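You operate a simulated robot arm through the tools that you are given. There is no shell and no other tool.

Carry out the task below with a simulated robot arm. There is one attempt and no reset: what you move stays moved.

## Task
Shut the stopper, run cold water up to the 2 cm mark, then wet the cream cloth and soap it.
Fine: the basin by the end wall, short of the next short mark, none down the overflow; wet it in the basin, soap from the dish; tap off; cloth back on the top.
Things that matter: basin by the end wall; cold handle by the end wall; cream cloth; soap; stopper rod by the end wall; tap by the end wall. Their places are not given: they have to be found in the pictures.

It is judged by the outcome, as a careful person would: the job done as asked, and still so three seconds after it is handed in. It fails if anything else is knocked over, pushed out of place, dropped, spilled or broken. A push-on lid holds only when it is set on centred and level and pressed home; a screw cap is set on level and turned clockwise until tight. Flat cloth is picked up by pressing the open fingertips on it (5 to 10 N) and closing them slowly along it; thin cloth reads only 2 to 8 mm in the jaws.

## Robot
A 7-joint arm with a three-finger gripper, fixed in place. Base frame: the origin is at the foot of the arm, x ahead of it, y to its left, z up. Units: cm, rad, N and s.
With the tool pointing down near the work surface it reaches from about 12 to 88 cm from the base axis. Its first joint turns from -2.897 to 2.897 rad. Payload 2.94 kg.
The tool frame sits at the grasp point between the pads (the TCP): z along the fingers, y along the line on which they close. The tips reach 3 cm beyond it. Largest opening 13.2 cm; the body of the gripper starts 10.7 cm behind the TCP.
Orientation is that of the tool frame in the base frame, as [roll, pitch, yaw] about the fixed x, y, z axes, in that order (R = Rz(yaw) Ry(pitch) Rx(roll)). With the fingers straight down and closing along the base's y, the tool's x points along the base's -x, its y along +y and its z along -z.

## Interface
- The arm moves only by the tool jog_arm. Its arguments are lists of equal length, an entry for each row: "travel": the shift along the base's x, y, z in units of 50 mm (1.0 is 50 mm), a list of three; "turn": the turn, a rotation vector about the base's x, y, z in units of 8 degrees (1.0 is 8 degrees), a list of three; "jaw": the finger opening in cm, from 0 to 13.2. In form: {"travel": [[x, y, z], ...], "turn": [[ax, ay, az], ...], "jaw": [jaw, ...]}. A call has 1 to 20 rows; each row shifts and turns the commanded pose from where the row before left it. A call with a number of a shift or a turn outside -1 to 1 is refused whole. Each row takes 0.2 s and may step no farther than 5 cm and 0.15 rad from the row before; otherwise, or with a gripper value out of range, the whole call is refused. Where a pose cannot be reached the arm comes as near as it can. A force on the tool above 60 N (or 10 N above the force at the start of the call, whichever is more), or a blocked arm, ends the call early, and 0.2 s more pass. The fingers move at their own pace and stop on an object; they squeeze with about 33 N. The grip force told is the motor's: it shows also when the fingers shut on nothing. Time passes only in rows, and 0.2 s behind the last, so rows that do not move let the fingers close. It gives the time, the measured TCP pose, the force on the tool (base axes), the opening and the grip force at its end, in the units of the frame above (readings bear some noise), with the torque about the TCP (base axes, N m) and any sound that the robot's microphone picked up.
- Cameras (640 x 400 px; columns grow to the right, rows downward): "scene" is fixed at [21.98, -50.04, 165.87]; the picture's right is [0.68, -0.73, 0.00], its down [-0.54, -0.50, -0.67] and it looks along [0.49, 0.46, -0.74] (base axes); focal length 331 px, centre (320, 200). "wrist" rides on the gripper at [7.2, 0.3, -14.4] in the tool frame; the picture's right is [-0.04, 1.00, 0.00], its down [-0.88, -0.04, -0.48] and it looks along [-0.47, -0.02, 0.88] (tool axes); focal length 256 px, centre (320, 200).
- capture(camera): a new picture of that camera. No time passes.
- lift_body(by): slides the trunk up (or, below 0, down) by that many cm; the arm rides with it, the base frame stays. It gives what a move gives, with no picture.
- locate(camera, pixels): for up to 12 pixels [column, row] of the newest picture of that camera ("zoom" is the newest enlarged one), the place [x, y, z] in the base frame of the surface seen there, good to about 0.3 cm. No time passes.
- zoom(camera, box): a new picture of the part [left, top, right, bottom] of that camera's present view, enlarged. No time passes.
- finish_job(): hands the job in; it is judged then, once.

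Open the gripper and draw the arm clear of the work before you hand the job in, unless the task says otherwise.

The tools are called after "Emit:" by a JSON object that holds its "name" and its "arguments". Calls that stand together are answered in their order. jog_arm: Moves the arm, as the interface text tells. Its arguments: {"type":"object","properties":{"travel":{"type":"array"},"turn":{"type":"array"},"jaw":{"type":"array"}},"required":["travel","turn","jaw"]} The other tools are called the same way: lift_body (by) slides the trunk up or down; capture (camera) takes a picture; locate (camera, pixels) gives the place of the surface under pixels of a picture; zoom (camera, box) takes an enlarged picture of a part of a camera's view; finish_job () hands the job in.

At the start:

```text
clock: 0.0
tcp_pos: [67.69, 4.8, 120.49]
tool_rot: [-3.14, 0.001, -3.14]
contact_force: [0.0, -0.2, 0.6]
torque: [-0.01, -0.03, 0.0]
opening: 13.22
grip_force: 0.0
trunk travel left (down, up): [-32.5, 21.5]
```

scene: 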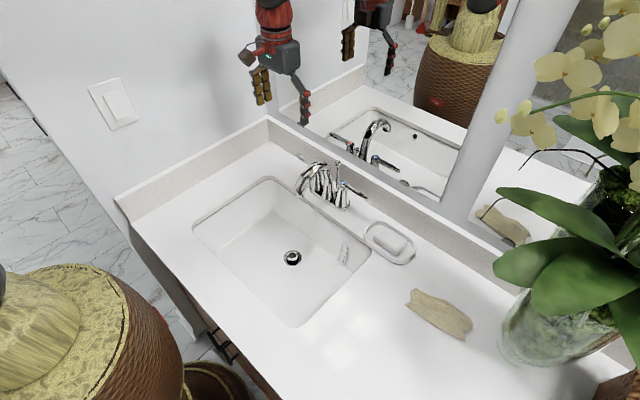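
wrist: 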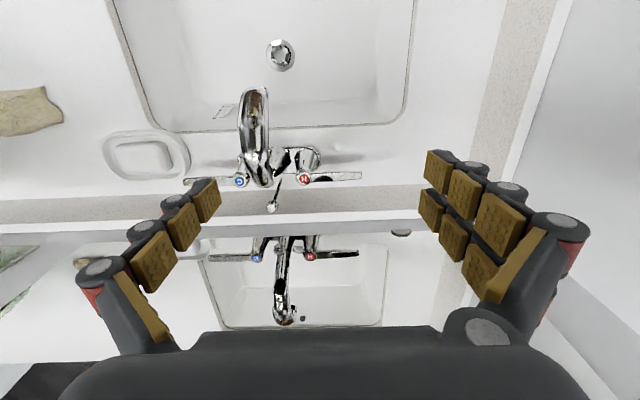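

The pictures show the basin (scene about 285,250), tap (320,185), soap dish (390,243) and cloth (438,312). I zoom in for detail.

Emit:
{"name": "zoom", "arguments": {"camera": "scene", "box": [270, 140, 430, 280]}}

Emit:
{"name": "zoom", "arguments": {"camera": "wrist", "box": [170, 80, 390, 220]}}

Emit:
{"name": "locate", "arguments": {"camera": "wrist", "pixels": [[238, 182], [303, 180], [272, 206], [190, 182], [358, 176], [254, 95], [280, 55], [145, 157], [20, 110], [222, 112], [60, 115], [3, 95]]}}

```text
2.86 times, centred on (350, 210) of scene
```

zoom: 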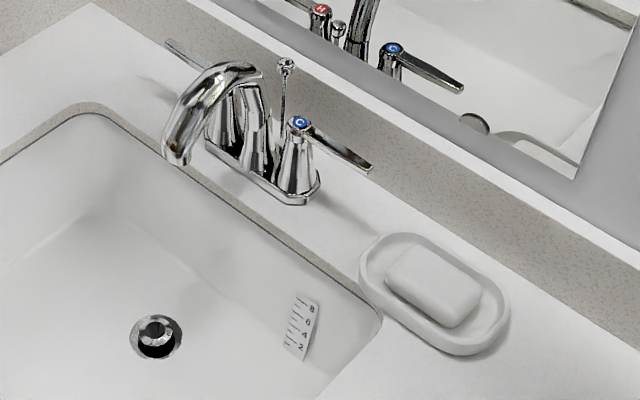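

```text
2.86 times, centred on (280, 150) of wrist
```

zoom: 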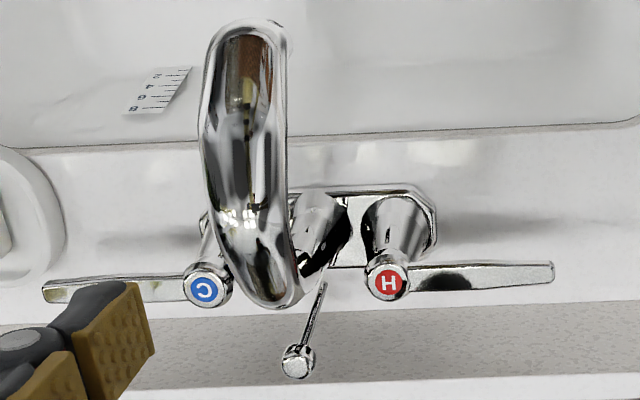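

```text
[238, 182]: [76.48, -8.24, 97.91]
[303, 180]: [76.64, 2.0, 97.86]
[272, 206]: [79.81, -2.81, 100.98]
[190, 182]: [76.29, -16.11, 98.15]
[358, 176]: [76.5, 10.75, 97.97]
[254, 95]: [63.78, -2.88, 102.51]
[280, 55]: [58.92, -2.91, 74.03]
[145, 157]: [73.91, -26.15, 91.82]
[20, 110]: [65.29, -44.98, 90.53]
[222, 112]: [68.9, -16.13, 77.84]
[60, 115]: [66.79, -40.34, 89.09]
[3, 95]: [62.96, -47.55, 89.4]
```

Next I look closely at the gauge, stopper, cloth and soap dish and locate their points.

Emit:
{"name": "zoom", "arguments": {"camera": "scene", "box": [325, 230, 365, 280]}}

Emit:
{"name": "zoom", "arguments": {"camera": "scene", "box": [270, 235, 320, 275]}}

Emit:
{"name": "zoom", "arguments": {"camera": "scene", "box": [360, 210, 500, 350]}}

Emit:
{"name": "locate", "arguments": {"camera": "scene", "pixels": [[411, 291], [418, 313], [466, 335], [472, 318], [438, 300], [440, 312], [390, 241], [368, 235], [412, 252], [384, 260], [395, 226], [350, 350]]}}

Emit:
{"name": "locate", "arguments": {"camera": "scene", "pixels": [[292, 257], [250, 290], [230, 240], [300, 327], [193, 222], [275, 178], [372, 257], [310, 300], [240, 225], [280, 230], [360, 400], [341, 183]]}}

```text
8.00 times, centred on (345, 255) of scene
```

zoom: 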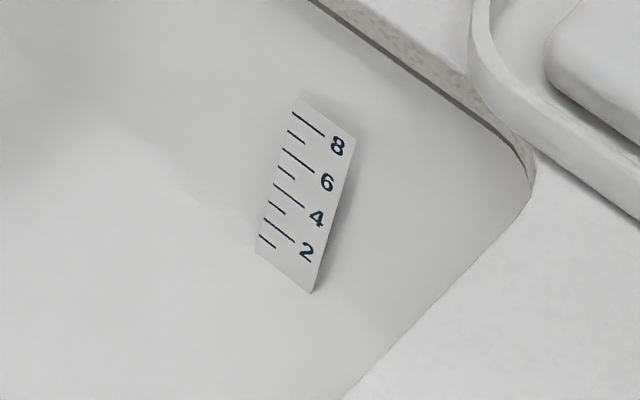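

```text
10.00 times, centred on (295, 255) of scene
```

zoom: 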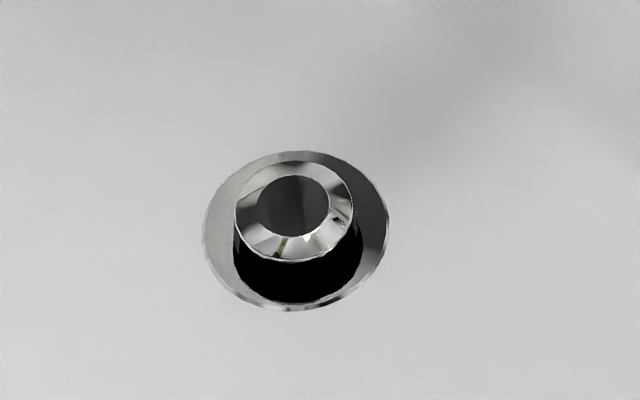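

```text
2.86 times, centred on (430, 280) of scene
```

zoom: 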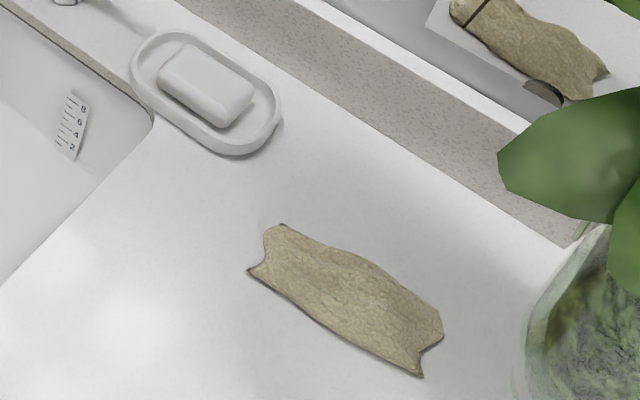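

```text
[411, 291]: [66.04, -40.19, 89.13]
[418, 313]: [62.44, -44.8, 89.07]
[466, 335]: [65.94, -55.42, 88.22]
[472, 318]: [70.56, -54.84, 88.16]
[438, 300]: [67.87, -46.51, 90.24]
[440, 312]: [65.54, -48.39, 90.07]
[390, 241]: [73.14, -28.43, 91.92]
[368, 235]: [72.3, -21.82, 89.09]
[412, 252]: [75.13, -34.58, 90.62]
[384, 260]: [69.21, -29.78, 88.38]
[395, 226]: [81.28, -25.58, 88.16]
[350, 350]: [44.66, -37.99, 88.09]
```

```text
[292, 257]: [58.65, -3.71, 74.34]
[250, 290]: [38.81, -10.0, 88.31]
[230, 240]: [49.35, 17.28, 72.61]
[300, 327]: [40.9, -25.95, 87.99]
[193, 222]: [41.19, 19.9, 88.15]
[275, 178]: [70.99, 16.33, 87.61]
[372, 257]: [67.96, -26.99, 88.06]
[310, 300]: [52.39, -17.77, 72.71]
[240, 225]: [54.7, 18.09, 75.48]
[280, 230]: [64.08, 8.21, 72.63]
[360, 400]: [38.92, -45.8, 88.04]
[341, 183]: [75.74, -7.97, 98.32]
```

The stopper is up (open), so its rod should be pulled up. I take positions of the gauge marks, rod, handle and walls.

Emit:
{"name": "zoom", "arguments": {"camera": "scene", "box": [325, 230, 365, 280]}}

Emit:
{"name": "locate", "arguments": {"camera": "zoom", "pixels": [[310, 125], [298, 135], [298, 160], [288, 172], [290, 193], [278, 207], [279, 229], [266, 241], [290, 285], [258, 252], [240, 290], [330, 110]]}}

Emit:
{"name": "zoom", "arguments": {"camera": "scene", "box": [290, 140, 390, 220]}}

Emit:
{"name": "locate", "arguments": {"camera": "zoom", "pixels": [[300, 85], [299, 100], [290, 130], [330, 170], [395, 200], [440, 228], [470, 246], [330, 300], [400, 130], [480, 180], [450, 200], [560, 260]]}}

```text
8.00 times, centred on (345, 255) of scene
```

zoom: 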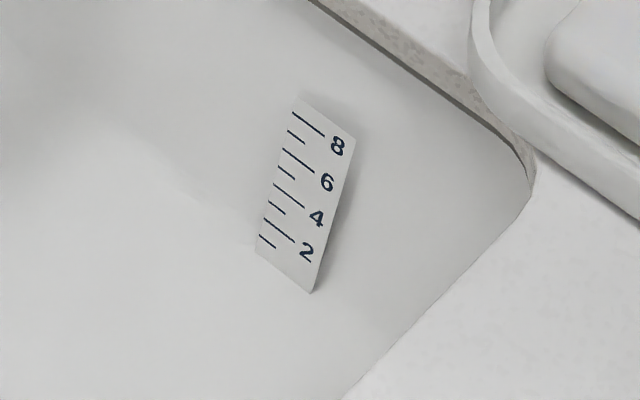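

```text
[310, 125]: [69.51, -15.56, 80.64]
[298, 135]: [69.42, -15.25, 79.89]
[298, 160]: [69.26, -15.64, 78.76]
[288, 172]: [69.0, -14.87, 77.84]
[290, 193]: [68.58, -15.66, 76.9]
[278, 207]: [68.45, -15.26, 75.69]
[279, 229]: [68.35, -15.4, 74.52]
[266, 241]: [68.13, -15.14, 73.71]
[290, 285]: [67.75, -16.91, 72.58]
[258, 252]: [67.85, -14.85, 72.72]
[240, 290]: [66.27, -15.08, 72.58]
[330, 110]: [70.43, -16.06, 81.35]
```

```text
5.00 times, centred on (340, 180) of scene
```

zoom: 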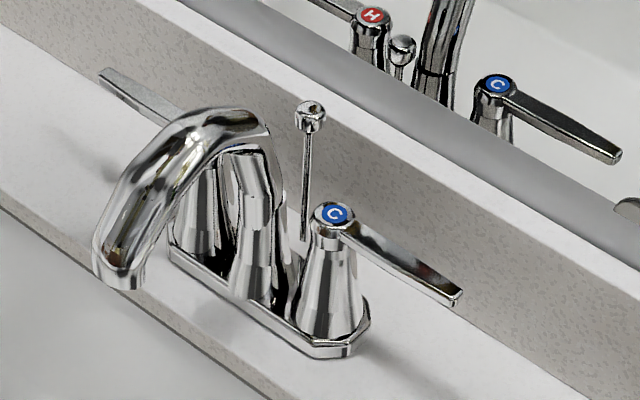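

```text
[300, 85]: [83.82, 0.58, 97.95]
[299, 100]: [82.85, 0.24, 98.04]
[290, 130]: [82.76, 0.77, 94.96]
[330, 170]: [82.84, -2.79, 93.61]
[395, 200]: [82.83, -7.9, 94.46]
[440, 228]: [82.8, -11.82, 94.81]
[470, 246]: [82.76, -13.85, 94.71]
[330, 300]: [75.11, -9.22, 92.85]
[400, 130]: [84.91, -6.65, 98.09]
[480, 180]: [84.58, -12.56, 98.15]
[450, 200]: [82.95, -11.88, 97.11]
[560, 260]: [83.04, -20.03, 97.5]
```

The backsplash face is at x≈82.8 with top z≈98, mirror behind. I locate the knob (zoom 309,115) and the lever exactly.

Emit:
{"name": "locate", "arguments": {"camera": "zoom", "pixels": [[310, 105], [310, 115], [310, 127], [297, 116], [322, 117], [307, 160], [304, 220], [335, 212], [370, 240], [400, 262], [430, 280], [458, 295]]}}

Emit:
{"name": "locate", "arguments": {"camera": "wrist", "pixels": [[272, 204], [272, 208], [268, 206], [277, 206], [275, 200], [280, 188], [188, 178], [188, 186], [210, 180], [400, 232], [300, 222], [260, 330]]}}

```text
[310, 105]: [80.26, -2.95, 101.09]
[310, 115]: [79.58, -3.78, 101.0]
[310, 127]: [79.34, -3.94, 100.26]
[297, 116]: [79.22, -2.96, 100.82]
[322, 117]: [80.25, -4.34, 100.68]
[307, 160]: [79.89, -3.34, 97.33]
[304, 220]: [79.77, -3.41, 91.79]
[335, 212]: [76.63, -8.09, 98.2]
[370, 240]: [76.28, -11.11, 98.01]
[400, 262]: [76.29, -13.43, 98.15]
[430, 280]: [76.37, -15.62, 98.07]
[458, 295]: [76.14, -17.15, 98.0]
```

```text
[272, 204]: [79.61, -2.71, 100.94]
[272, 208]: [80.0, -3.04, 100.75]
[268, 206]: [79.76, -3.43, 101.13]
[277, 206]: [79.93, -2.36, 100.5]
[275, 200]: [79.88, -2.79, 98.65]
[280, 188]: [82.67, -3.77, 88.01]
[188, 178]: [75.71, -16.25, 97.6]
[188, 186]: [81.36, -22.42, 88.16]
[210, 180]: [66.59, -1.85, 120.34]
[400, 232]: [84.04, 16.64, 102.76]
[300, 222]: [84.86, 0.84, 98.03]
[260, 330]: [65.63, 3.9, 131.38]
```

Knob centre is about [79.9,-3.2,100.7]. I tilt the tool about 20° back from the mirror, narrow the jaws and go to a point short of the knob.

Emit:
{"name": "jog_arm", "arguments": {"travel": [[0.364, -0.32, -0.452], [0.364, -0.32, -0.452], [0.364, -0.32, -0.452], [0.364, -0.32, -0.452], [0.364, -0.32, -0.452], [0, 0, 0], [0, 0, 0]], "turn": [[0, -0.5, 0], [0, -0.5, 0], [0, -0.5, 0], [0, -0.5, 0], [0, -0.5, 0], [0, 0, 0], [0, 0, 0]], "jaw": [4, 4, 4, 4, 4, 4, 4]}}

Emit:
{"name": "capture", "arguments": {"camera": "wrist"}}

Emit:
{"name": "capture", "arguments": {"camera": "scene"}}

```text
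clock: 1.6
tcp_pos: [76.57, -3.15, 109.35]
tool_rot: [-3.14, 0.35, 3.141]
contact_force: [-0.2, 0.1, 0.4]
torque: [0.0, -0.03, 0.01]
opening: 3.98
grip_force: 0.1
trunk travel left (down, up): [-32.5, 21.5]
```

```text
taken
```

wrist: 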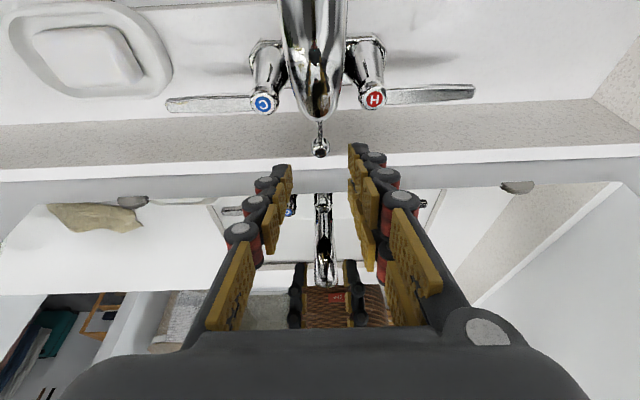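

```text
taken
```

scene: 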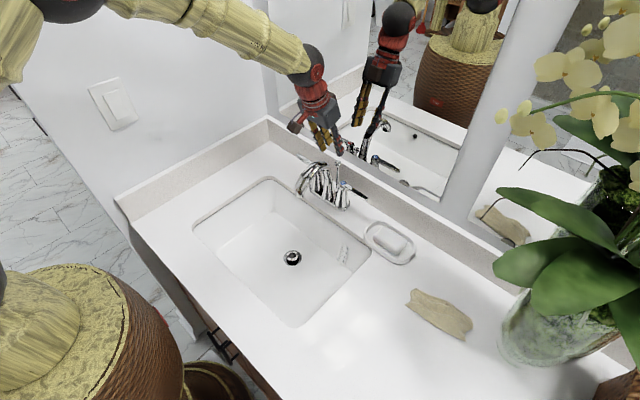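

The knob is seen at wrist (320,149), in line with the fingers. I check its place before descending.

Emit:
{"name": "locate", "arguments": {"camera": "wrist", "pixels": [[320, 146], [320, 149], [320, 153], [315, 149], [326, 149], [264, 104], [373, 99]]}}

Emit:
{"name": "zoom", "arguments": {"camera": "wrist", "box": [240, 60, 400, 180]}}

```text
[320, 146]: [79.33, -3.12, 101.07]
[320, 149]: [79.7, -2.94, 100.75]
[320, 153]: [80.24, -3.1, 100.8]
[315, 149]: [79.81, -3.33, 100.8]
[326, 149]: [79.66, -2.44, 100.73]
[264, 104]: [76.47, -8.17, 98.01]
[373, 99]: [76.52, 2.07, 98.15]
```

```text
3.33 times, centred on (320, 120) of wrist
```

zoom: 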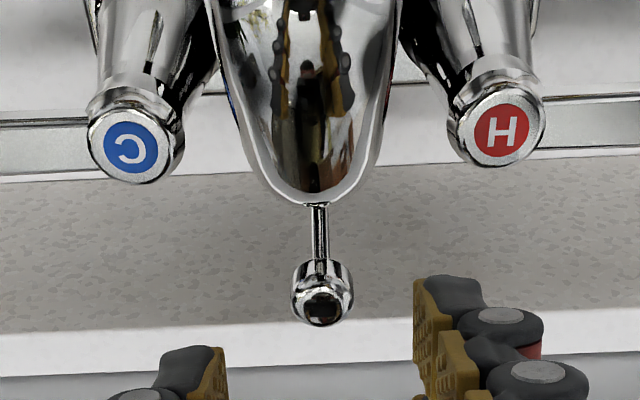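

Knob centre is about [79.8,-3.05,100.7]. I go down along the tool axis and close on it.

Emit:
{"name": "jog_arm", "arguments": {"travel": [[0.15, 0.005, -0.388], [0.15, 0.005, -0.388], [0.15, 0.005, -0.388], [0.15, 0.005, -0.388], [0, 0, 0]], "turn": [[0, 0, 0], [0, 0, 0], [0, 0, 0], [0, 0, 0], [0, 0, 0]], "jaw": [4, 4, 4, 4, 4]}}

Emit:
{"name": "zoom", "arguments": {"camera": "wrist", "box": [200, 60, 440, 260]}}

Emit:
{"name": "zoom", "arguments": {"camera": "scene", "box": [270, 110, 400, 220]}}

```text
clock: 2.8
tcp_pos: [79.79, -3.15, 101.56]
tool_rot: [-3.141, 0.35, -3.141]
contact_force: [0.1, 0.5, -0.4]
torque: [0.0, 0.01, -0.01]
opening: 4.0
grip_force: 0.1
trunk travel left (down, up): [-32.5, 21.5]
```

```text
2.00 times, centred on (320, 160) of wrist
```

zoom: 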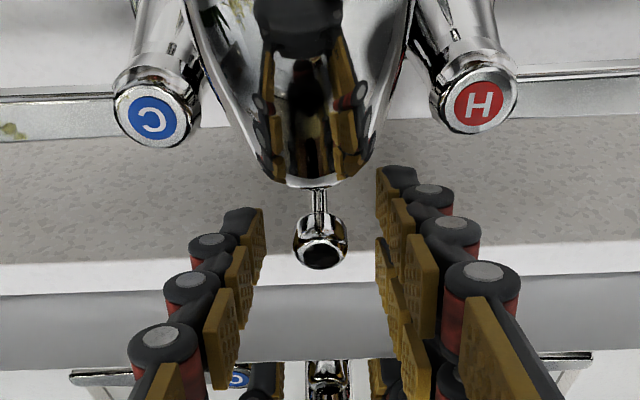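

```text
3.64 times, centred on (335, 165) of scene
```

zoom: 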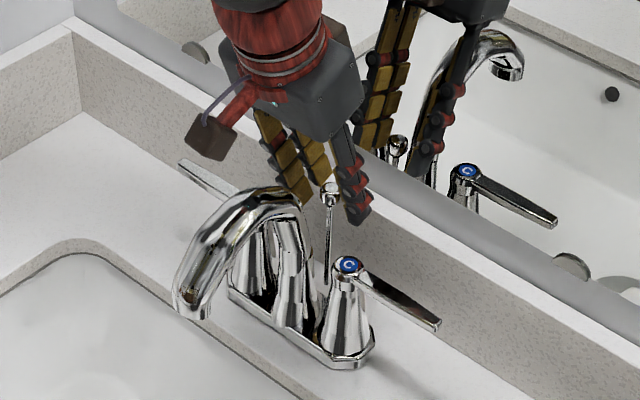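

The knob lies between the tip pads (zoom 320,240). I close the jaws on it.

Emit:
{"name": "jog_arm", "arguments": {"travel": [[0, 0, 0], [0, 0, 0], [0, 0, 0], [0, 0, 0]], "turn": [[0, 0, 0], [0, 0, 0], [0, 0, 0], [0, 0, 0]], "jaw": [2, 1, 0, 0]}}

Emit:
{"name": "zoom", "arguments": {"camera": "wrist", "box": [200, 60, 440, 260]}}

```text
clock: 3.8
tcp_pos: [79.72, -3.15, 101.5]
tool_rot: [-3.14, 0.351, 3.14]
contact_force: [-0.4, 0.8, -0.9]
torque: [0.0, 0.01, -0.08]
opening: 1.75
grip_force: 32.5
trunk travel left (down, up): [-32.5, 21.5]
```

```text
2.00 times, centred on (320, 160) of wrist
```

zoom: 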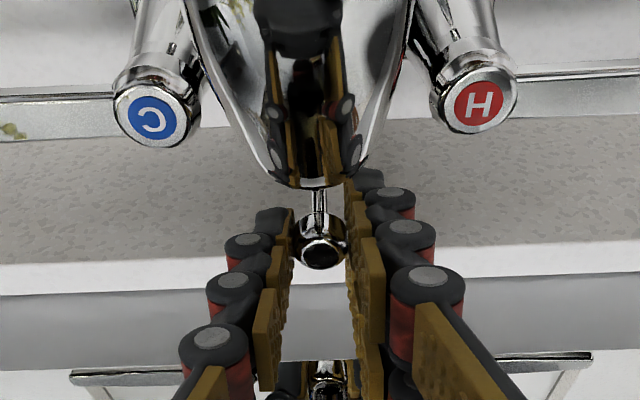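

The jaws hold the knob at 1.75 cm. I pull straight up in small steps and watch the force.

Emit:
{"name": "jog_arm", "arguments": {"travel": [[0, 0, 0.08], [0, 0, 0.08], [0, 0, 0.08], [0, 0, 0.08], [0, 0, 0]], "turn": [[0, 0, 0], [0, 0, 0], [0, 0, 0], [0, 0, 0], [0, 0, 0]], "jaw": [0, 0, 0, 0, 0]}}

Emit:
{"name": "zoom", "arguments": {"camera": "scene", "box": [270, 110, 400, 220]}}

Emit:
{"name": "zoom", "arguments": {"camera": "scene", "box": [270, 235, 320, 275]}}

```text
clock: 5.0
tcp_pos: [79.84, -3.19, 103.08]
tool_rot: [3.141, 0.349, 3.141]
contact_force: [0.5, -6.0, -0.4]
torque: [-0.13, 0.18, -0.05]
opening: 1.73
grip_force: 42.3
trunk travel left (down, up): [-32.5, 21.5]
```

```text
3.64 times, centred on (335, 165) of scene
```

zoom: 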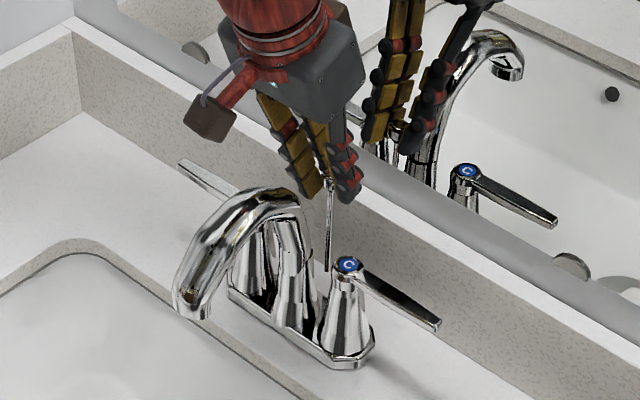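

```text
10.00 times, centred on (295, 255) of scene
```

zoom: 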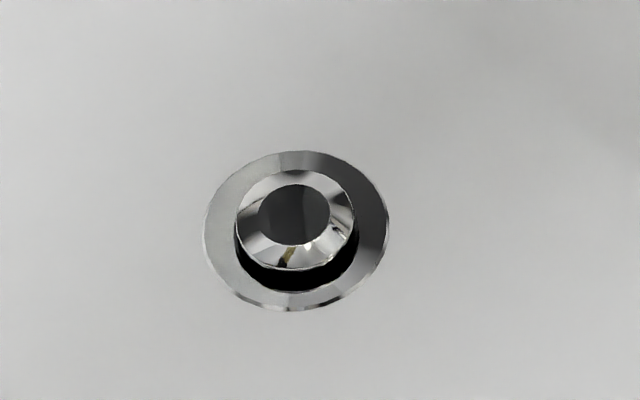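

The rod rises with the gripper and the stopper is going down. I keep lifting in small steps until it stops.

Emit:
{"name": "jog_arm", "arguments": {"travel": [[0, 0, 0.08], [0, 0, 0.08], [0, 0, 0.08], [0, 0, 0.08], [0, 0, 0]], "turn": [[0, 0, 0], [0, 0, 0], [0, 0, 0], [0, 0, 0], [0, 0, 0]], "jaw": [0, 0, 0, 0, 0]}}

Emit:
{"name": "zoom", "arguments": {"camera": "scene", "box": [270, 110, 400, 220]}}

Emit:
{"name": "zoom", "arguments": {"camera": "scene", "box": [270, 235, 320, 275]}}

```text
clock: 6.2
tcp_pos: [79.67, -3.19, 104.1]
tool_rot: [-3.14, 0.337, -3.141]
contact_force: [4.7, -4.0, -34.1]
torque: [-0.11, 0.02, -0.04]
opening: 1.74
grip_force: 43.2
trunk travel left (down, up): [-32.5, 21.5]
```

```text
3.64 times, centred on (335, 165) of scene
```

zoom: 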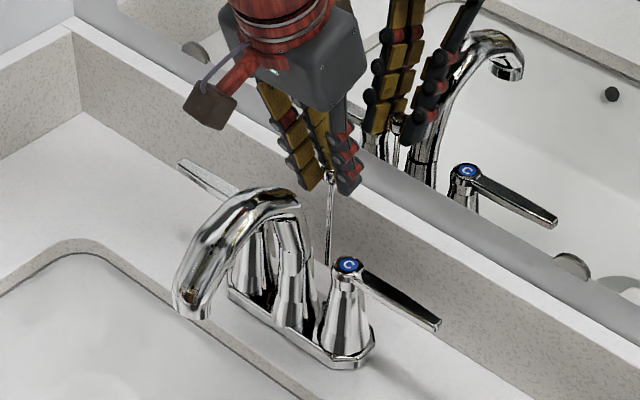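

```text
10.00 times, centred on (295, 255) of scene
```

zoom: 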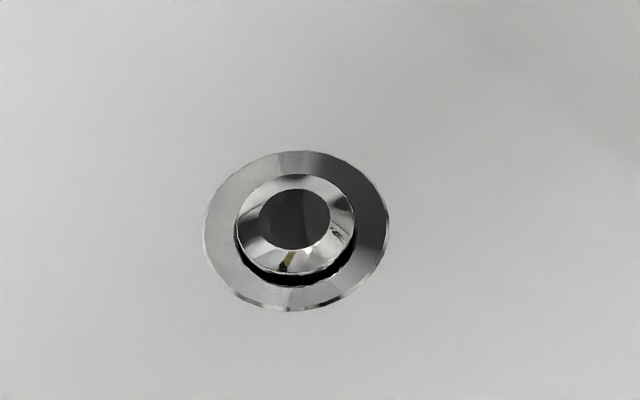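

Force rose to 34 N, so the rod is likely at its stop. I check the stopper's height and the rod knob.

Emit:
{"name": "locate", "arguments": {"camera": "zoom", "pixels": [[295, 215], [295, 180], [340, 215], [290, 260], [220, 230], [290, 302], [380, 230], [290, 280], [180, 230], [290, 330]]}}

Emit:
{"name": "zoom", "arguments": {"camera": "wrist", "box": [200, 60, 440, 260]}}

```text
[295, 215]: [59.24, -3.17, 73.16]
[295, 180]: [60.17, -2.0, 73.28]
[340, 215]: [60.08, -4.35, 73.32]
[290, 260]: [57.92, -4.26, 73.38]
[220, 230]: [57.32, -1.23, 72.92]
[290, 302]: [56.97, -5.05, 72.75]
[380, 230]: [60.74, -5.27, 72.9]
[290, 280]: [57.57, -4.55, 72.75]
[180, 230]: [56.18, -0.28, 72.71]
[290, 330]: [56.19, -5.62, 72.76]
```

```text
2.00 times, centred on (320, 160) of wrist
```

zoom: 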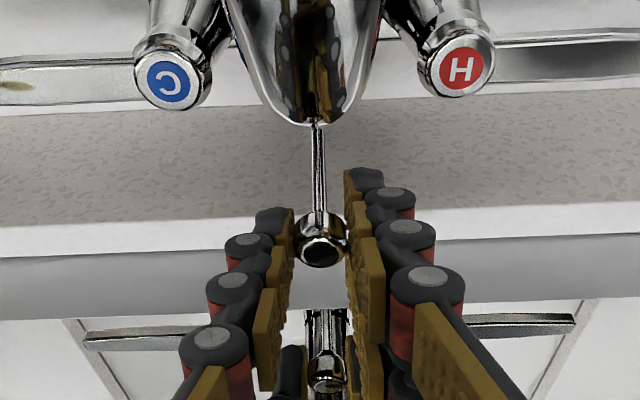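

No slip; stopper top is now 73.2 against a 72.8 rim. A little more pull to be sure it's home.

Emit:
{"name": "jog_arm", "arguments": {"travel": [[0, 0, 0.04], [0, 0, 0.02], [0, 0, 0]], "turn": [[0, 0, 0], [0, 0, 0], [0, 0, 0]], "jaw": [0, 0, 0]}}

Emit:
{"name": "zoom", "arguments": {"camera": "scene", "box": [270, 235, 320, 275]}}

```text
clock: 7.0
tcp_pos: [79.58, -3.03, 104.6]
tool_rot: [-3.141, 0.342, -3.141]
contact_force: [-10.6, -3.8, -36.8]
torque: [-0.12, 0.67, -0.03]
opening: 1.79
grip_force: 43.3
trunk travel left (down, up): [-32.5, 21.5]
```

```text
10.00 times, centred on (295, 255) of scene
```

zoom: 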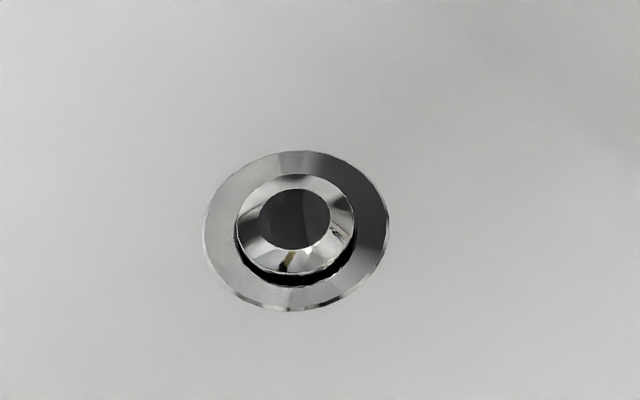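

The stopper no longer moves; the rod is at its stop. I relax the pull, open the jaws and draw back along the tool axis.

Emit:
{"name": "jog_arm", "arguments": {"travel": [[0, 0, -0.05], [0, 0, 0], [0, 0, 0], [0, 0, 0], [-0.137, 0, 0.376], [-0.137, 0, 0.376], [-0.137, 0, 0.376], [0, 0, 0]], "turn": [[0, 0, 0], [0, 0, 0], [0, 0, 0], [0, 0, 0], [0, 0, 0], [0, 0, 0], [0, 0, 0], [0, 0, 0]], "jaw": [0, 2, 4, 4, 4, 4, 4, 4]}}

Emit:
{"name": "zoom", "arguments": {"camera": "scene", "box": [270, 110, 400, 220]}}

Emit:
{"name": "zoom", "arguments": {"camera": "scene", "box": [270, 235, 320, 275]}}

```text
clock: 8.8
tcp_pos: [77.62, -3.1, 110.28]
tool_rot: [-3.141, 0.348, -3.141]
contact_force: [0.5, -0.3, -0.2]
torque: [-0.02, 0.0, -0.05]
opening: 3.98
grip_force: 0.2
trunk travel left (down, up): [-32.5, 21.5]
```

```text
3.64 times, centred on (335, 165) of scene
```

zoom: 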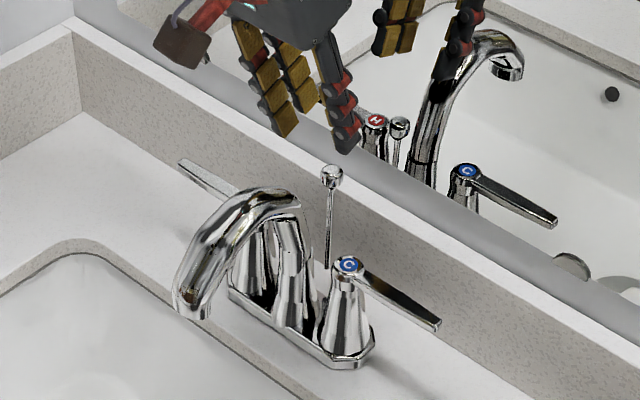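

```text
10.00 times, centred on (295, 255) of scene
```

zoom: 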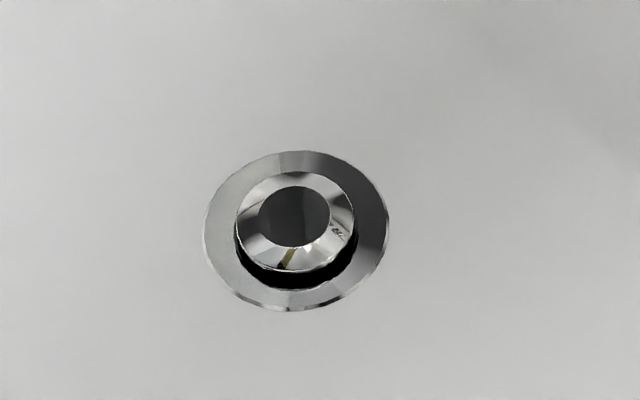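

The cap seems slightly higher than at full pull. I check the knob's height now.

Emit:
{"name": "zoom", "arguments": {"camera": "scene", "box": [310, 140, 370, 190]}}

Emit:
{"name": "locate", "arguments": {"camera": "scene", "pixels": [[338, 157], [338, 159], [338, 161], [337, 164], [295, 255], [292, 255]]}}

Emit:
{"name": "capture", "arguments": {"camera": "wrist"}}

```text
8.00 times, centred on (340, 165) of scene
```

zoom: 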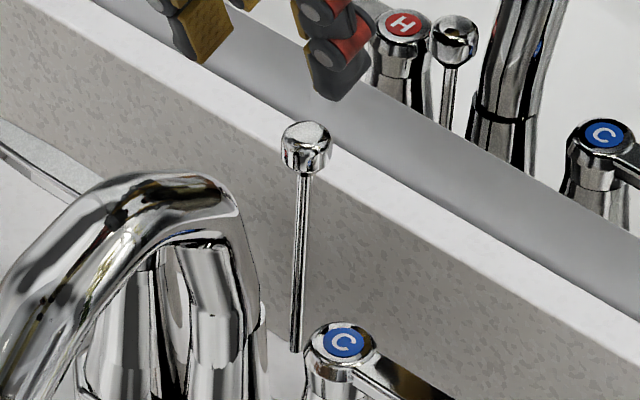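

```text
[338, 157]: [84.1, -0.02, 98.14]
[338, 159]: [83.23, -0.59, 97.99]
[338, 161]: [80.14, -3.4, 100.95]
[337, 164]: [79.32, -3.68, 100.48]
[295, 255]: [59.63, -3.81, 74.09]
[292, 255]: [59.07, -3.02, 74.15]
```

```text
taken
```

wrist: 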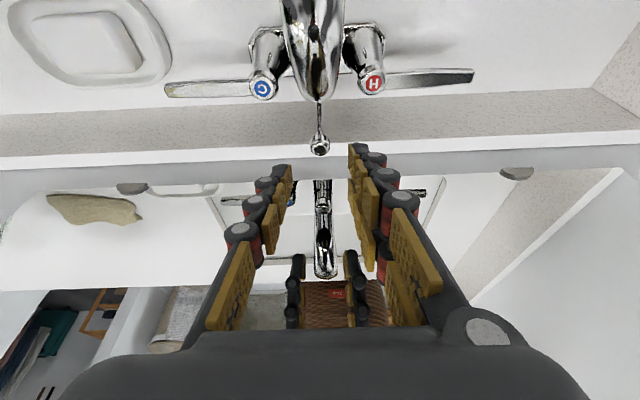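

The scene locate used an old picture; I locate on the fresh wrist picture and a fresh stopper zoom.

Emit:
{"name": "locate", "arguments": {"camera": "wrist", "pixels": [[320, 141], [320, 144], [320, 147], [315, 145], [325, 145], [320, 151]]}}

Emit:
{"name": "zoom", "arguments": {"camera": "scene", "box": [270, 235, 320, 275]}}

Emit:
{"name": "locate", "arguments": {"camera": "zoom", "pixels": [[295, 215], [295, 180], [340, 215], [280, 225], [310, 230], [290, 302]]}}

```text
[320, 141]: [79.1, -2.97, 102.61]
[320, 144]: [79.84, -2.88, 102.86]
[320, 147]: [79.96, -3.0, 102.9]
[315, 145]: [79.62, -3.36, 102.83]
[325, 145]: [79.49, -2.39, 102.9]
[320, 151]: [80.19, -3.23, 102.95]
```

```text
10.00 times, centred on (295, 255) of scene
```

zoom: 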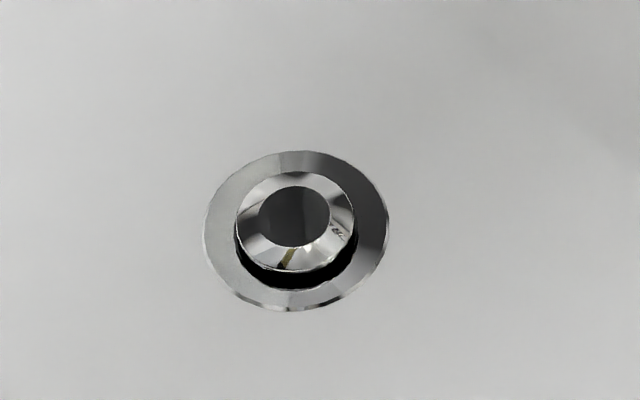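

```text
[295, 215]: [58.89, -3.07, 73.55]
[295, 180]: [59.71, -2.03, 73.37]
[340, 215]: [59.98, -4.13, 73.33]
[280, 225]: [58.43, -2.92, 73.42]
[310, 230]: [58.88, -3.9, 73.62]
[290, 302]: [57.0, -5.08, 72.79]
```

The rod dropped about half a cm on release, so I grip the knob again, pull to the stop with less overpull, and open without lowering.

Emit:
{"name": "jog_arm", "arguments": {"travel": [[0.108, 0.005, -0.345], [0.108, 0.005, -0.345], [0.108, 0, -0.345], [0.108, 0, -0.345], [0, 0, 0], [0, 0, 0], [0, 0, 0], [0, 0, 0], [0, 0, 0]], "turn": [[0, 0, 0], [0, 0, 0], [0, 0, 0], [0, 0, 0], [0, 0, 0], [0, 0, 0], [0, 0, 0], [0, 0, 0], [0, 0, 0]], "jaw": [4, 4, 4, 4, 4, 2, 1, 0, 0]}}

Emit:
{"name": "zoom", "arguments": {"camera": "wrist", "box": [200, 60, 440, 260]}}

```text
clock: 10.8
tcp_pos: [79.63, -3.09, 103.48]
tool_rot: [3.141, 0.35, -3.141]
contact_force: [0.2, -4.6, -1.5]
torque: [-0.14, 0.0, -0.07]
opening: 1.71
grip_force: 33.2
trunk travel left (down, up): [-32.5, 21.5]
```

```text
2.00 times, centred on (320, 160) of wrist
```

zoom: 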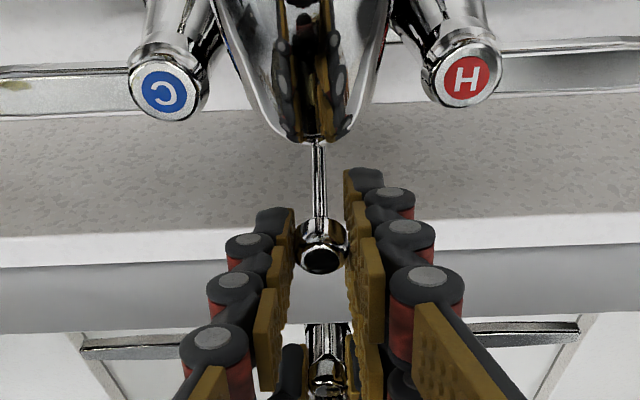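

The knob is held again at 1.71 cm. I lift about 0.7 cm in small steps.

Emit:
{"name": "jog_arm", "arguments": {"travel": [[0, 0, 0.04], [0, 0, 0.04], [0, 0, 0.04], [0, 0, 0.03], [0, 0, 0]], "turn": [[0, 0, 0], [0, 0, 0], [0, 0, 0], [0, 0, 0], [0, 0, 0]], "jaw": [0, 0, 0, 0, 0]}}

Emit:
{"name": "zoom", "arguments": {"camera": "scene", "box": [270, 235, 320, 275]}}

```text
clock: 12.0
tcp_pos: [79.6, -3.19, 103.93]
tool_rot: [-3.141, 0.343, 3.139]
contact_force: [-4.9, -9.2, -23.1]
torque: [-0.11, -0.36, 0.03]
opening: 1.66
grip_force: 42.7
trunk travel left (down, up): [-32.5, 21.5]
```

```text
10.00 times, centred on (295, 255) of scene
```

zoom: 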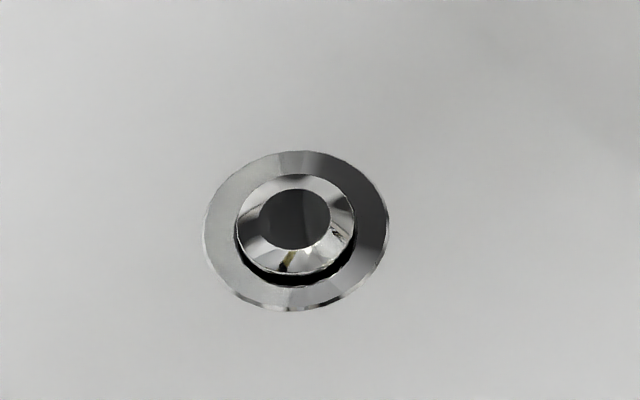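

The stopper is back at its lowest look with 23 N on the rod. I open the jaws in place, with no lowering.

Emit:
{"name": "jog_arm", "arguments": {"travel": [[0, 0, 0], [0, 0, 0], [0, 0, 0]], "turn": [[0, 0, 0], [0, 0, 0], [0, 0, 0]], "jaw": [3, 4, 4]}}

Emit:
{"name": "zoom", "arguments": {"camera": "scene", "box": [270, 235, 320, 275]}}

Emit:
{"name": "zoom", "arguments": {"camera": "wrist", "box": [200, 60, 440, 260]}}

```text
clock: 12.8
tcp_pos: [79.82, -3.04, 104.26]
tool_rot: [-3.141, 0.349, -3.141]
contact_force: [-0.4, -0.2, -0.1]
torque: [-0.04, 0.01, 0.01]
opening: 3.99
grip_force: 0.0
trunk travel left (down, up): [-32.5, 21.5]
```

```text
10.00 times, centred on (295, 255) of scene
```

zoom: 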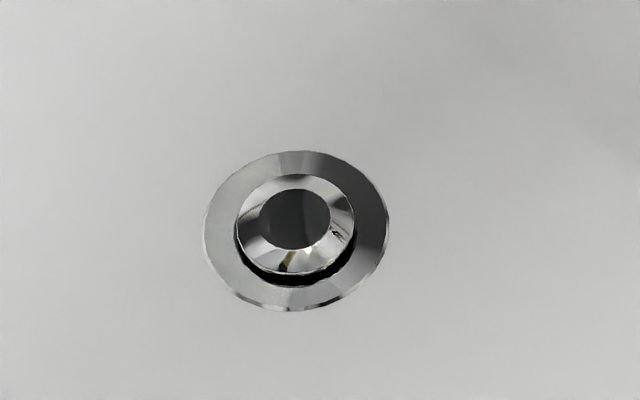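

```text
2.00 times, centred on (320, 160) of wrist
```

zoom: 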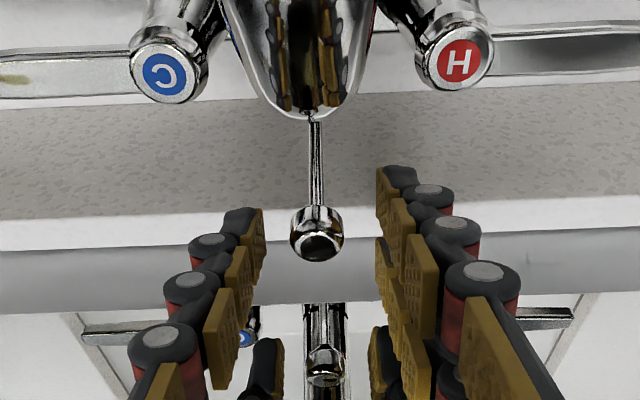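

The stopper now stays fully down. I back off, go over to behind the cold lever (tip side, y≈-14.5) with jaws shut and less tilt.

Emit:
{"name": "jog_arm", "arguments": {"travel": [[-0.17, 0, 0.47], [-0.17, 0, 0.47], [0.12, -0.57, -0.1], [0.07, -0.57, -0.15], [0.07, -0.57, -0.15], [0.04, -0.58, -0.15], [0, 0, 0]], "turn": [[0, 0, 0], [0, 0, 0], [0, 0.4, 0], [0, 0.4, 0], [0, 0.4, 0], [0, 0.3, 0], [0, 0, 0]], "jaw": [4, 4, 2, 0, 0, 0, 0]}}

Emit:
{"name": "zoom", "arguments": {"camera": "scene", "box": [270, 110, 400, 220]}}

Emit:
{"name": "capture", "arguments": {"camera": "wrist"}}

Emit:
{"name": "zoom", "arguments": {"camera": "scene", "box": [270, 235, 320, 275]}}

```text
clock: 14.4
tcp_pos: [79.5, -14.55, 105.95]
tool_rot: [-3.14, 0.139, 3.141]
contact_force: [-0.3, -0.5, 0.4]
torque: [0.03, 0.02, 0.0]
opening: 0.0
grip_force: 28.7
trunk travel left (down, up): [-32.5, 21.5]
```

```text
3.64 times, centred on (335, 165) of scene
```

zoom: 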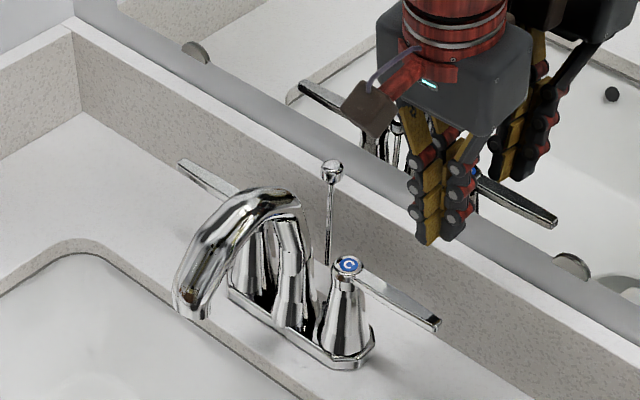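

```text
taken
```

wrist: 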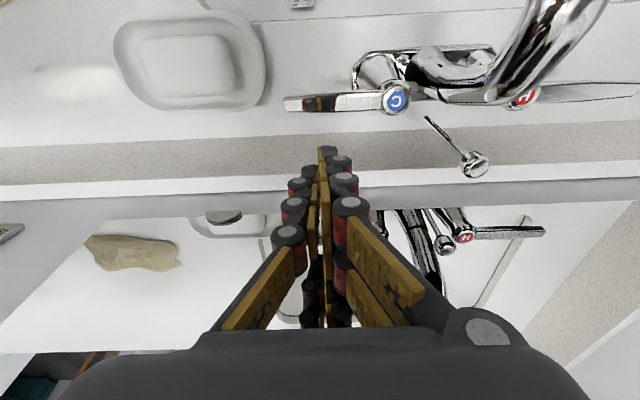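

```text
10.00 times, centred on (295, 255) of scene
```

zoom: 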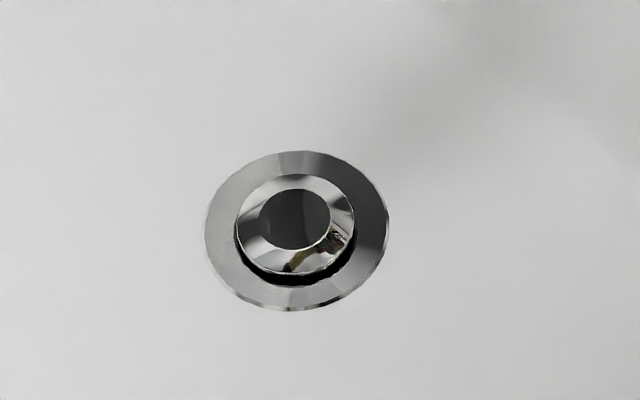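

Lever spans wrist (287,104)–(385,100); I locate its edges and underside before going down behind it.

Emit:
{"name": "locate", "arguments": {"camera": "wrist", "pixels": [[290, 97], [290, 104], [290, 110], [320, 95], [320, 103], [320, 109], [350, 101], [397, 98], [325, 150], [325, 120]]}}

Emit:
{"name": "zoom", "arguments": {"camera": "wrist", "box": [240, 50, 440, 190]}}

```text
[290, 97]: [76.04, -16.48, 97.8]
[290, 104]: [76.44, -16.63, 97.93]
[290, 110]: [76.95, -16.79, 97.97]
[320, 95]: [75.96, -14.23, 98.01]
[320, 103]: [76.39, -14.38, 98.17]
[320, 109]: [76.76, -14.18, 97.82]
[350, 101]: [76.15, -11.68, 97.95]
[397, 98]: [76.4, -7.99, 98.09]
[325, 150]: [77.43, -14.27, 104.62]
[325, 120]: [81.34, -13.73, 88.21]
```

```text
2.86 times, centred on (340, 120) of wrist
```

zoom: 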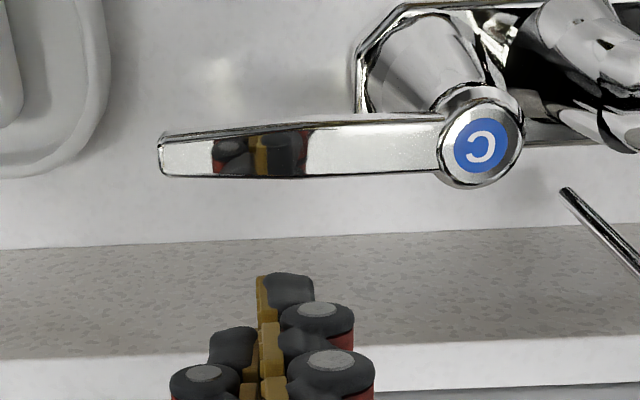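

The lever is x 75.9–77.0, top z≈98. I shift 0.4 cm toward the wall and go down partway, then look.

Emit:
{"name": "jog_arm", "arguments": {"travel": [[0.08, 0, -0.3], [0, 0, -0.4], [0, 0, 0]], "turn": [[0, 0, 0], [0, 0, 0], [0, 0, 0]], "jaw": [0, 0, 0]}}

Emit:
{"name": "zoom", "arguments": {"camera": "scene", "box": [290, 120, 410, 220]}}

Emit:
{"name": "zoom", "arguments": {"camera": "wrist", "box": [240, 50, 440, 190]}}

```text
clock: 15.2
tcp_pos: [79.99, -14.41, 102.77]
tool_rot: [3.141, 0.141, 3.139]
contact_force: [0.4, 0.2, 0.1]
torque: [0.01, 0.0, -0.05]
opening: 0.02
grip_force: 27.4
trunk travel left (down, up): [-32.5, 21.5]
```

```text
4.00 times, centred on (350, 170) of scene
```

zoom: 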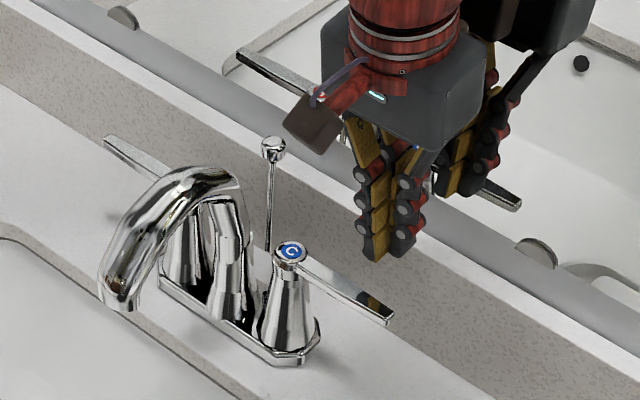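

```text
2.86 times, centred on (340, 120) of wrist
```

zoom: 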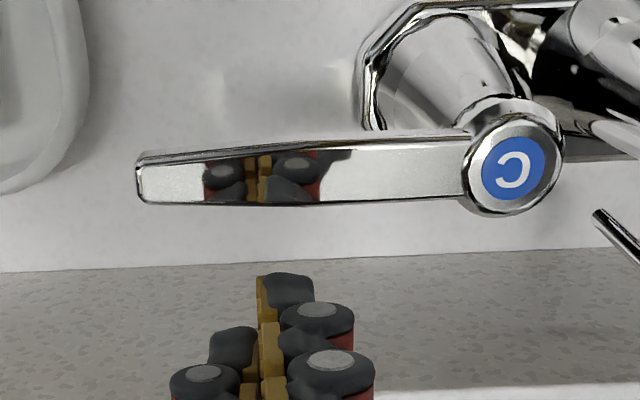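

Clearance looks fine. I lower so the tips sit behind the lever at z≈96.3.

Emit:
{"name": "jog_arm", "arguments": {"travel": [[0, 0, -0.35], [0, 0, -0.35], [0, 0, 0]], "turn": [[0, 0, 0], [0, 0, 0], [0, 0, 0]], "jaw": [0, 0, 0]}}

Emit:
{"name": "zoom", "arguments": {"camera": "scene", "box": [290, 120, 410, 220]}}

Emit:
{"name": "zoom", "arguments": {"camera": "wrist", "box": [240, 50, 440, 190]}}

```text
clock: 16.0
tcp_pos: [79.82, -14.48, 99.06]
tool_rot: [-3.141, 0.14, -3.141]
contact_force: [0.8, -0.4, 0.7]
torque: [0.02, 0.0, 0.03]
opening: 0.01
grip_force: 28.1
trunk travel left (down, up): [-32.5, 21.5]
```

```text
4.00 times, centred on (350, 170) of scene
```

zoom: 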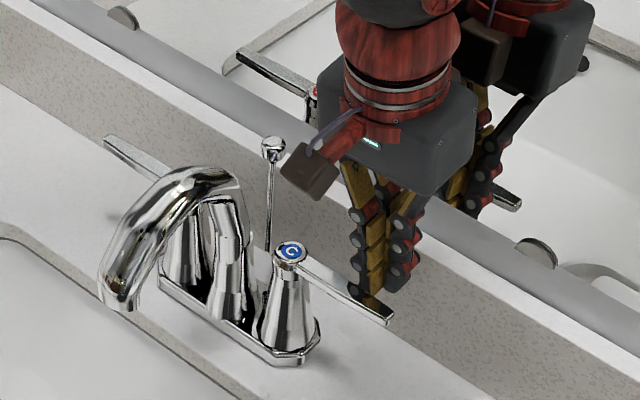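

```text
2.86 times, centred on (340, 120) of wrist
```

zoom: 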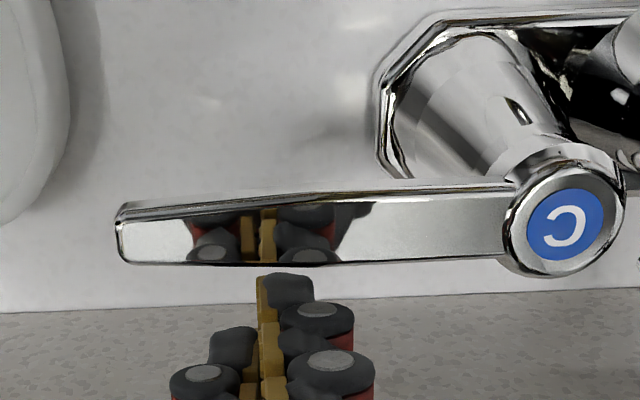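

Tips are behind the lever. I push toward -x, first to about x=76.6, watching force.

Emit:
{"name": "jog_arm", "arguments": {"travel": [[-0.2, 0, 0], [-0.2, 0, 0], [-0.12, 0, 0], [-0.12, 0, 0], [0, 0, 0]], "turn": [[0, 0, 0], [0, 0, 0], [0, 0, 0], [0, 0, 0], [0, 0, 0]], "jaw": [0, 0, 0, 0, 0]}}

Emit:
{"name": "zoom", "arguments": {"camera": "scene", "box": [270, 140, 430, 280]}}

Emit:
{"name": "capture", "arguments": {"camera": "wrist"}}

```text
clock: 17.2
tcp_pos: [76.97, -14.46, 99.04]
tool_rot: [-3.141, 0.139, 3.141]
contact_force: [0.4, -0.7, 0.0]
torque: [0.0, 0.01, 0.05]
opening: 0.0
grip_force: 28.2
trunk travel left (down, up): [-32.5, 21.5]
```

```text
2.86 times, centred on (350, 210) of scene
```

zoom: 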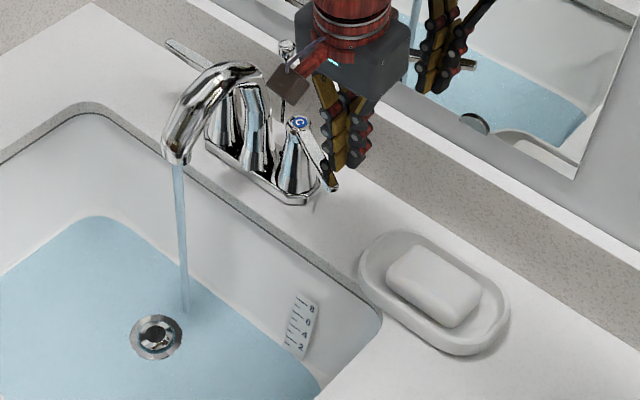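

```text
taken
```

wrist: 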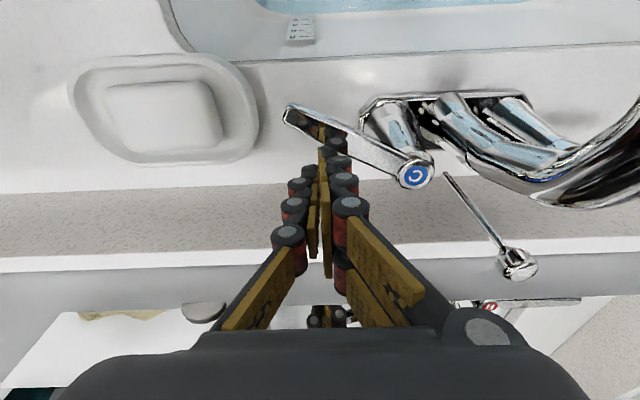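

Water is running in a stream and the floor is already covered. No time passes while I check the gauge.

Emit:
{"name": "zoom", "arguments": {"camera": "scene", "box": [325, 230, 365, 280]}}

Emit:
{"name": "locate", "arguments": {"camera": "zoom", "pixels": [[260, 290], [240, 290], [200, 330], [282, 270], [270, 256]]}}

```text
8.00 times, centred on (345, 255) of scene
```

zoom: 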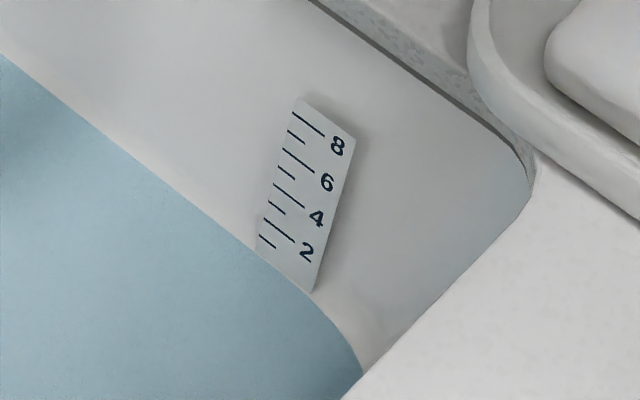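

```text
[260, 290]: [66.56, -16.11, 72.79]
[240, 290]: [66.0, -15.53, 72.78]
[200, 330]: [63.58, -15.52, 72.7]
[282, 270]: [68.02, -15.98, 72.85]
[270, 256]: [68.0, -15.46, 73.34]
```

Level is about 0.2 cm (z≈72.8; the 2 mark is z≈74.6). While it fills I lift over the lever to its near side, ready to push it shut.

Emit:
{"name": "jog_arm", "arguments": {"travel": [[0.1, 0, 0.4], [0, 0, 0.5], [-0.65, -0.1, 0], [-0.75, -0.1, 0], [0, 0, 0]], "turn": [[0, 0, 0], [0, 0, 0], [0, 0, 0], [0, 0, 0], [0, 0, 0]], "jaw": [0, 0, 0, 0, 0]}}

Emit:
{"name": "zoom", "arguments": {"camera": "scene", "box": [325, 230, 365, 280]}}

Emit:
{"name": "locate", "arguments": {"camera": "zoom", "pixels": [[200, 290], [150, 290], [200, 330], [100, 270], [260, 320]]}}

Emit:
{"name": "capture", "arguments": {"camera": "wrist"}}

Emit:
{"name": "capture", "arguments": {"camera": "scene"}}

```text
clock: 18.4
tcp_pos: [70.18, -15.42, 103.52]
tool_rot: [3.141, 0.139, 3.14]
contact_force: [0.4, -0.1, 0.7]
torque: [0.02, -0.01, -0.03]
opening: 0.01
grip_force: 28.8
trunk travel left (down, up): [-32.5, 21.5]
```

```text
8.00 times, centred on (345, 255) of scene
```

zoom: 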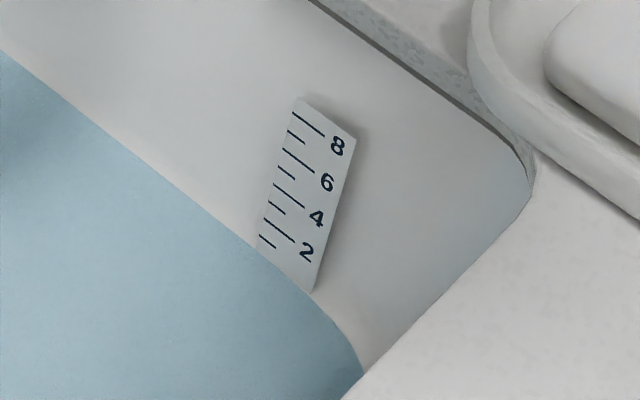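

```text
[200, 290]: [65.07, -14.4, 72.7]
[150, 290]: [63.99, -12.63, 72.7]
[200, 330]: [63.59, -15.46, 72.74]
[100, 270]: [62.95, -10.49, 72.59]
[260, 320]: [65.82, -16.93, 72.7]
```

```text
taken
```

wrist: 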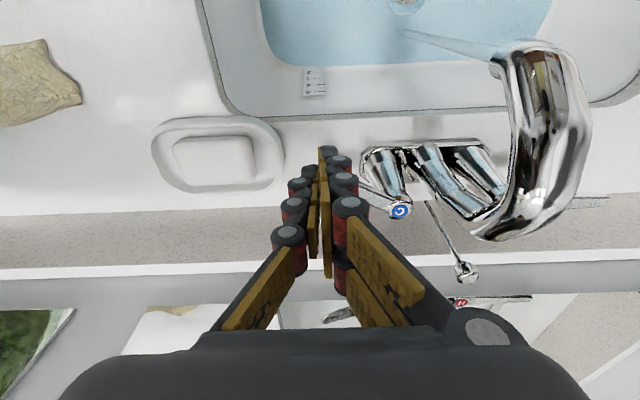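

```text
taken
```

scene: 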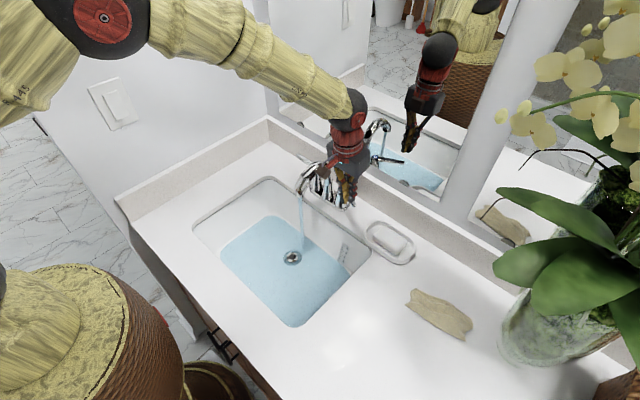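

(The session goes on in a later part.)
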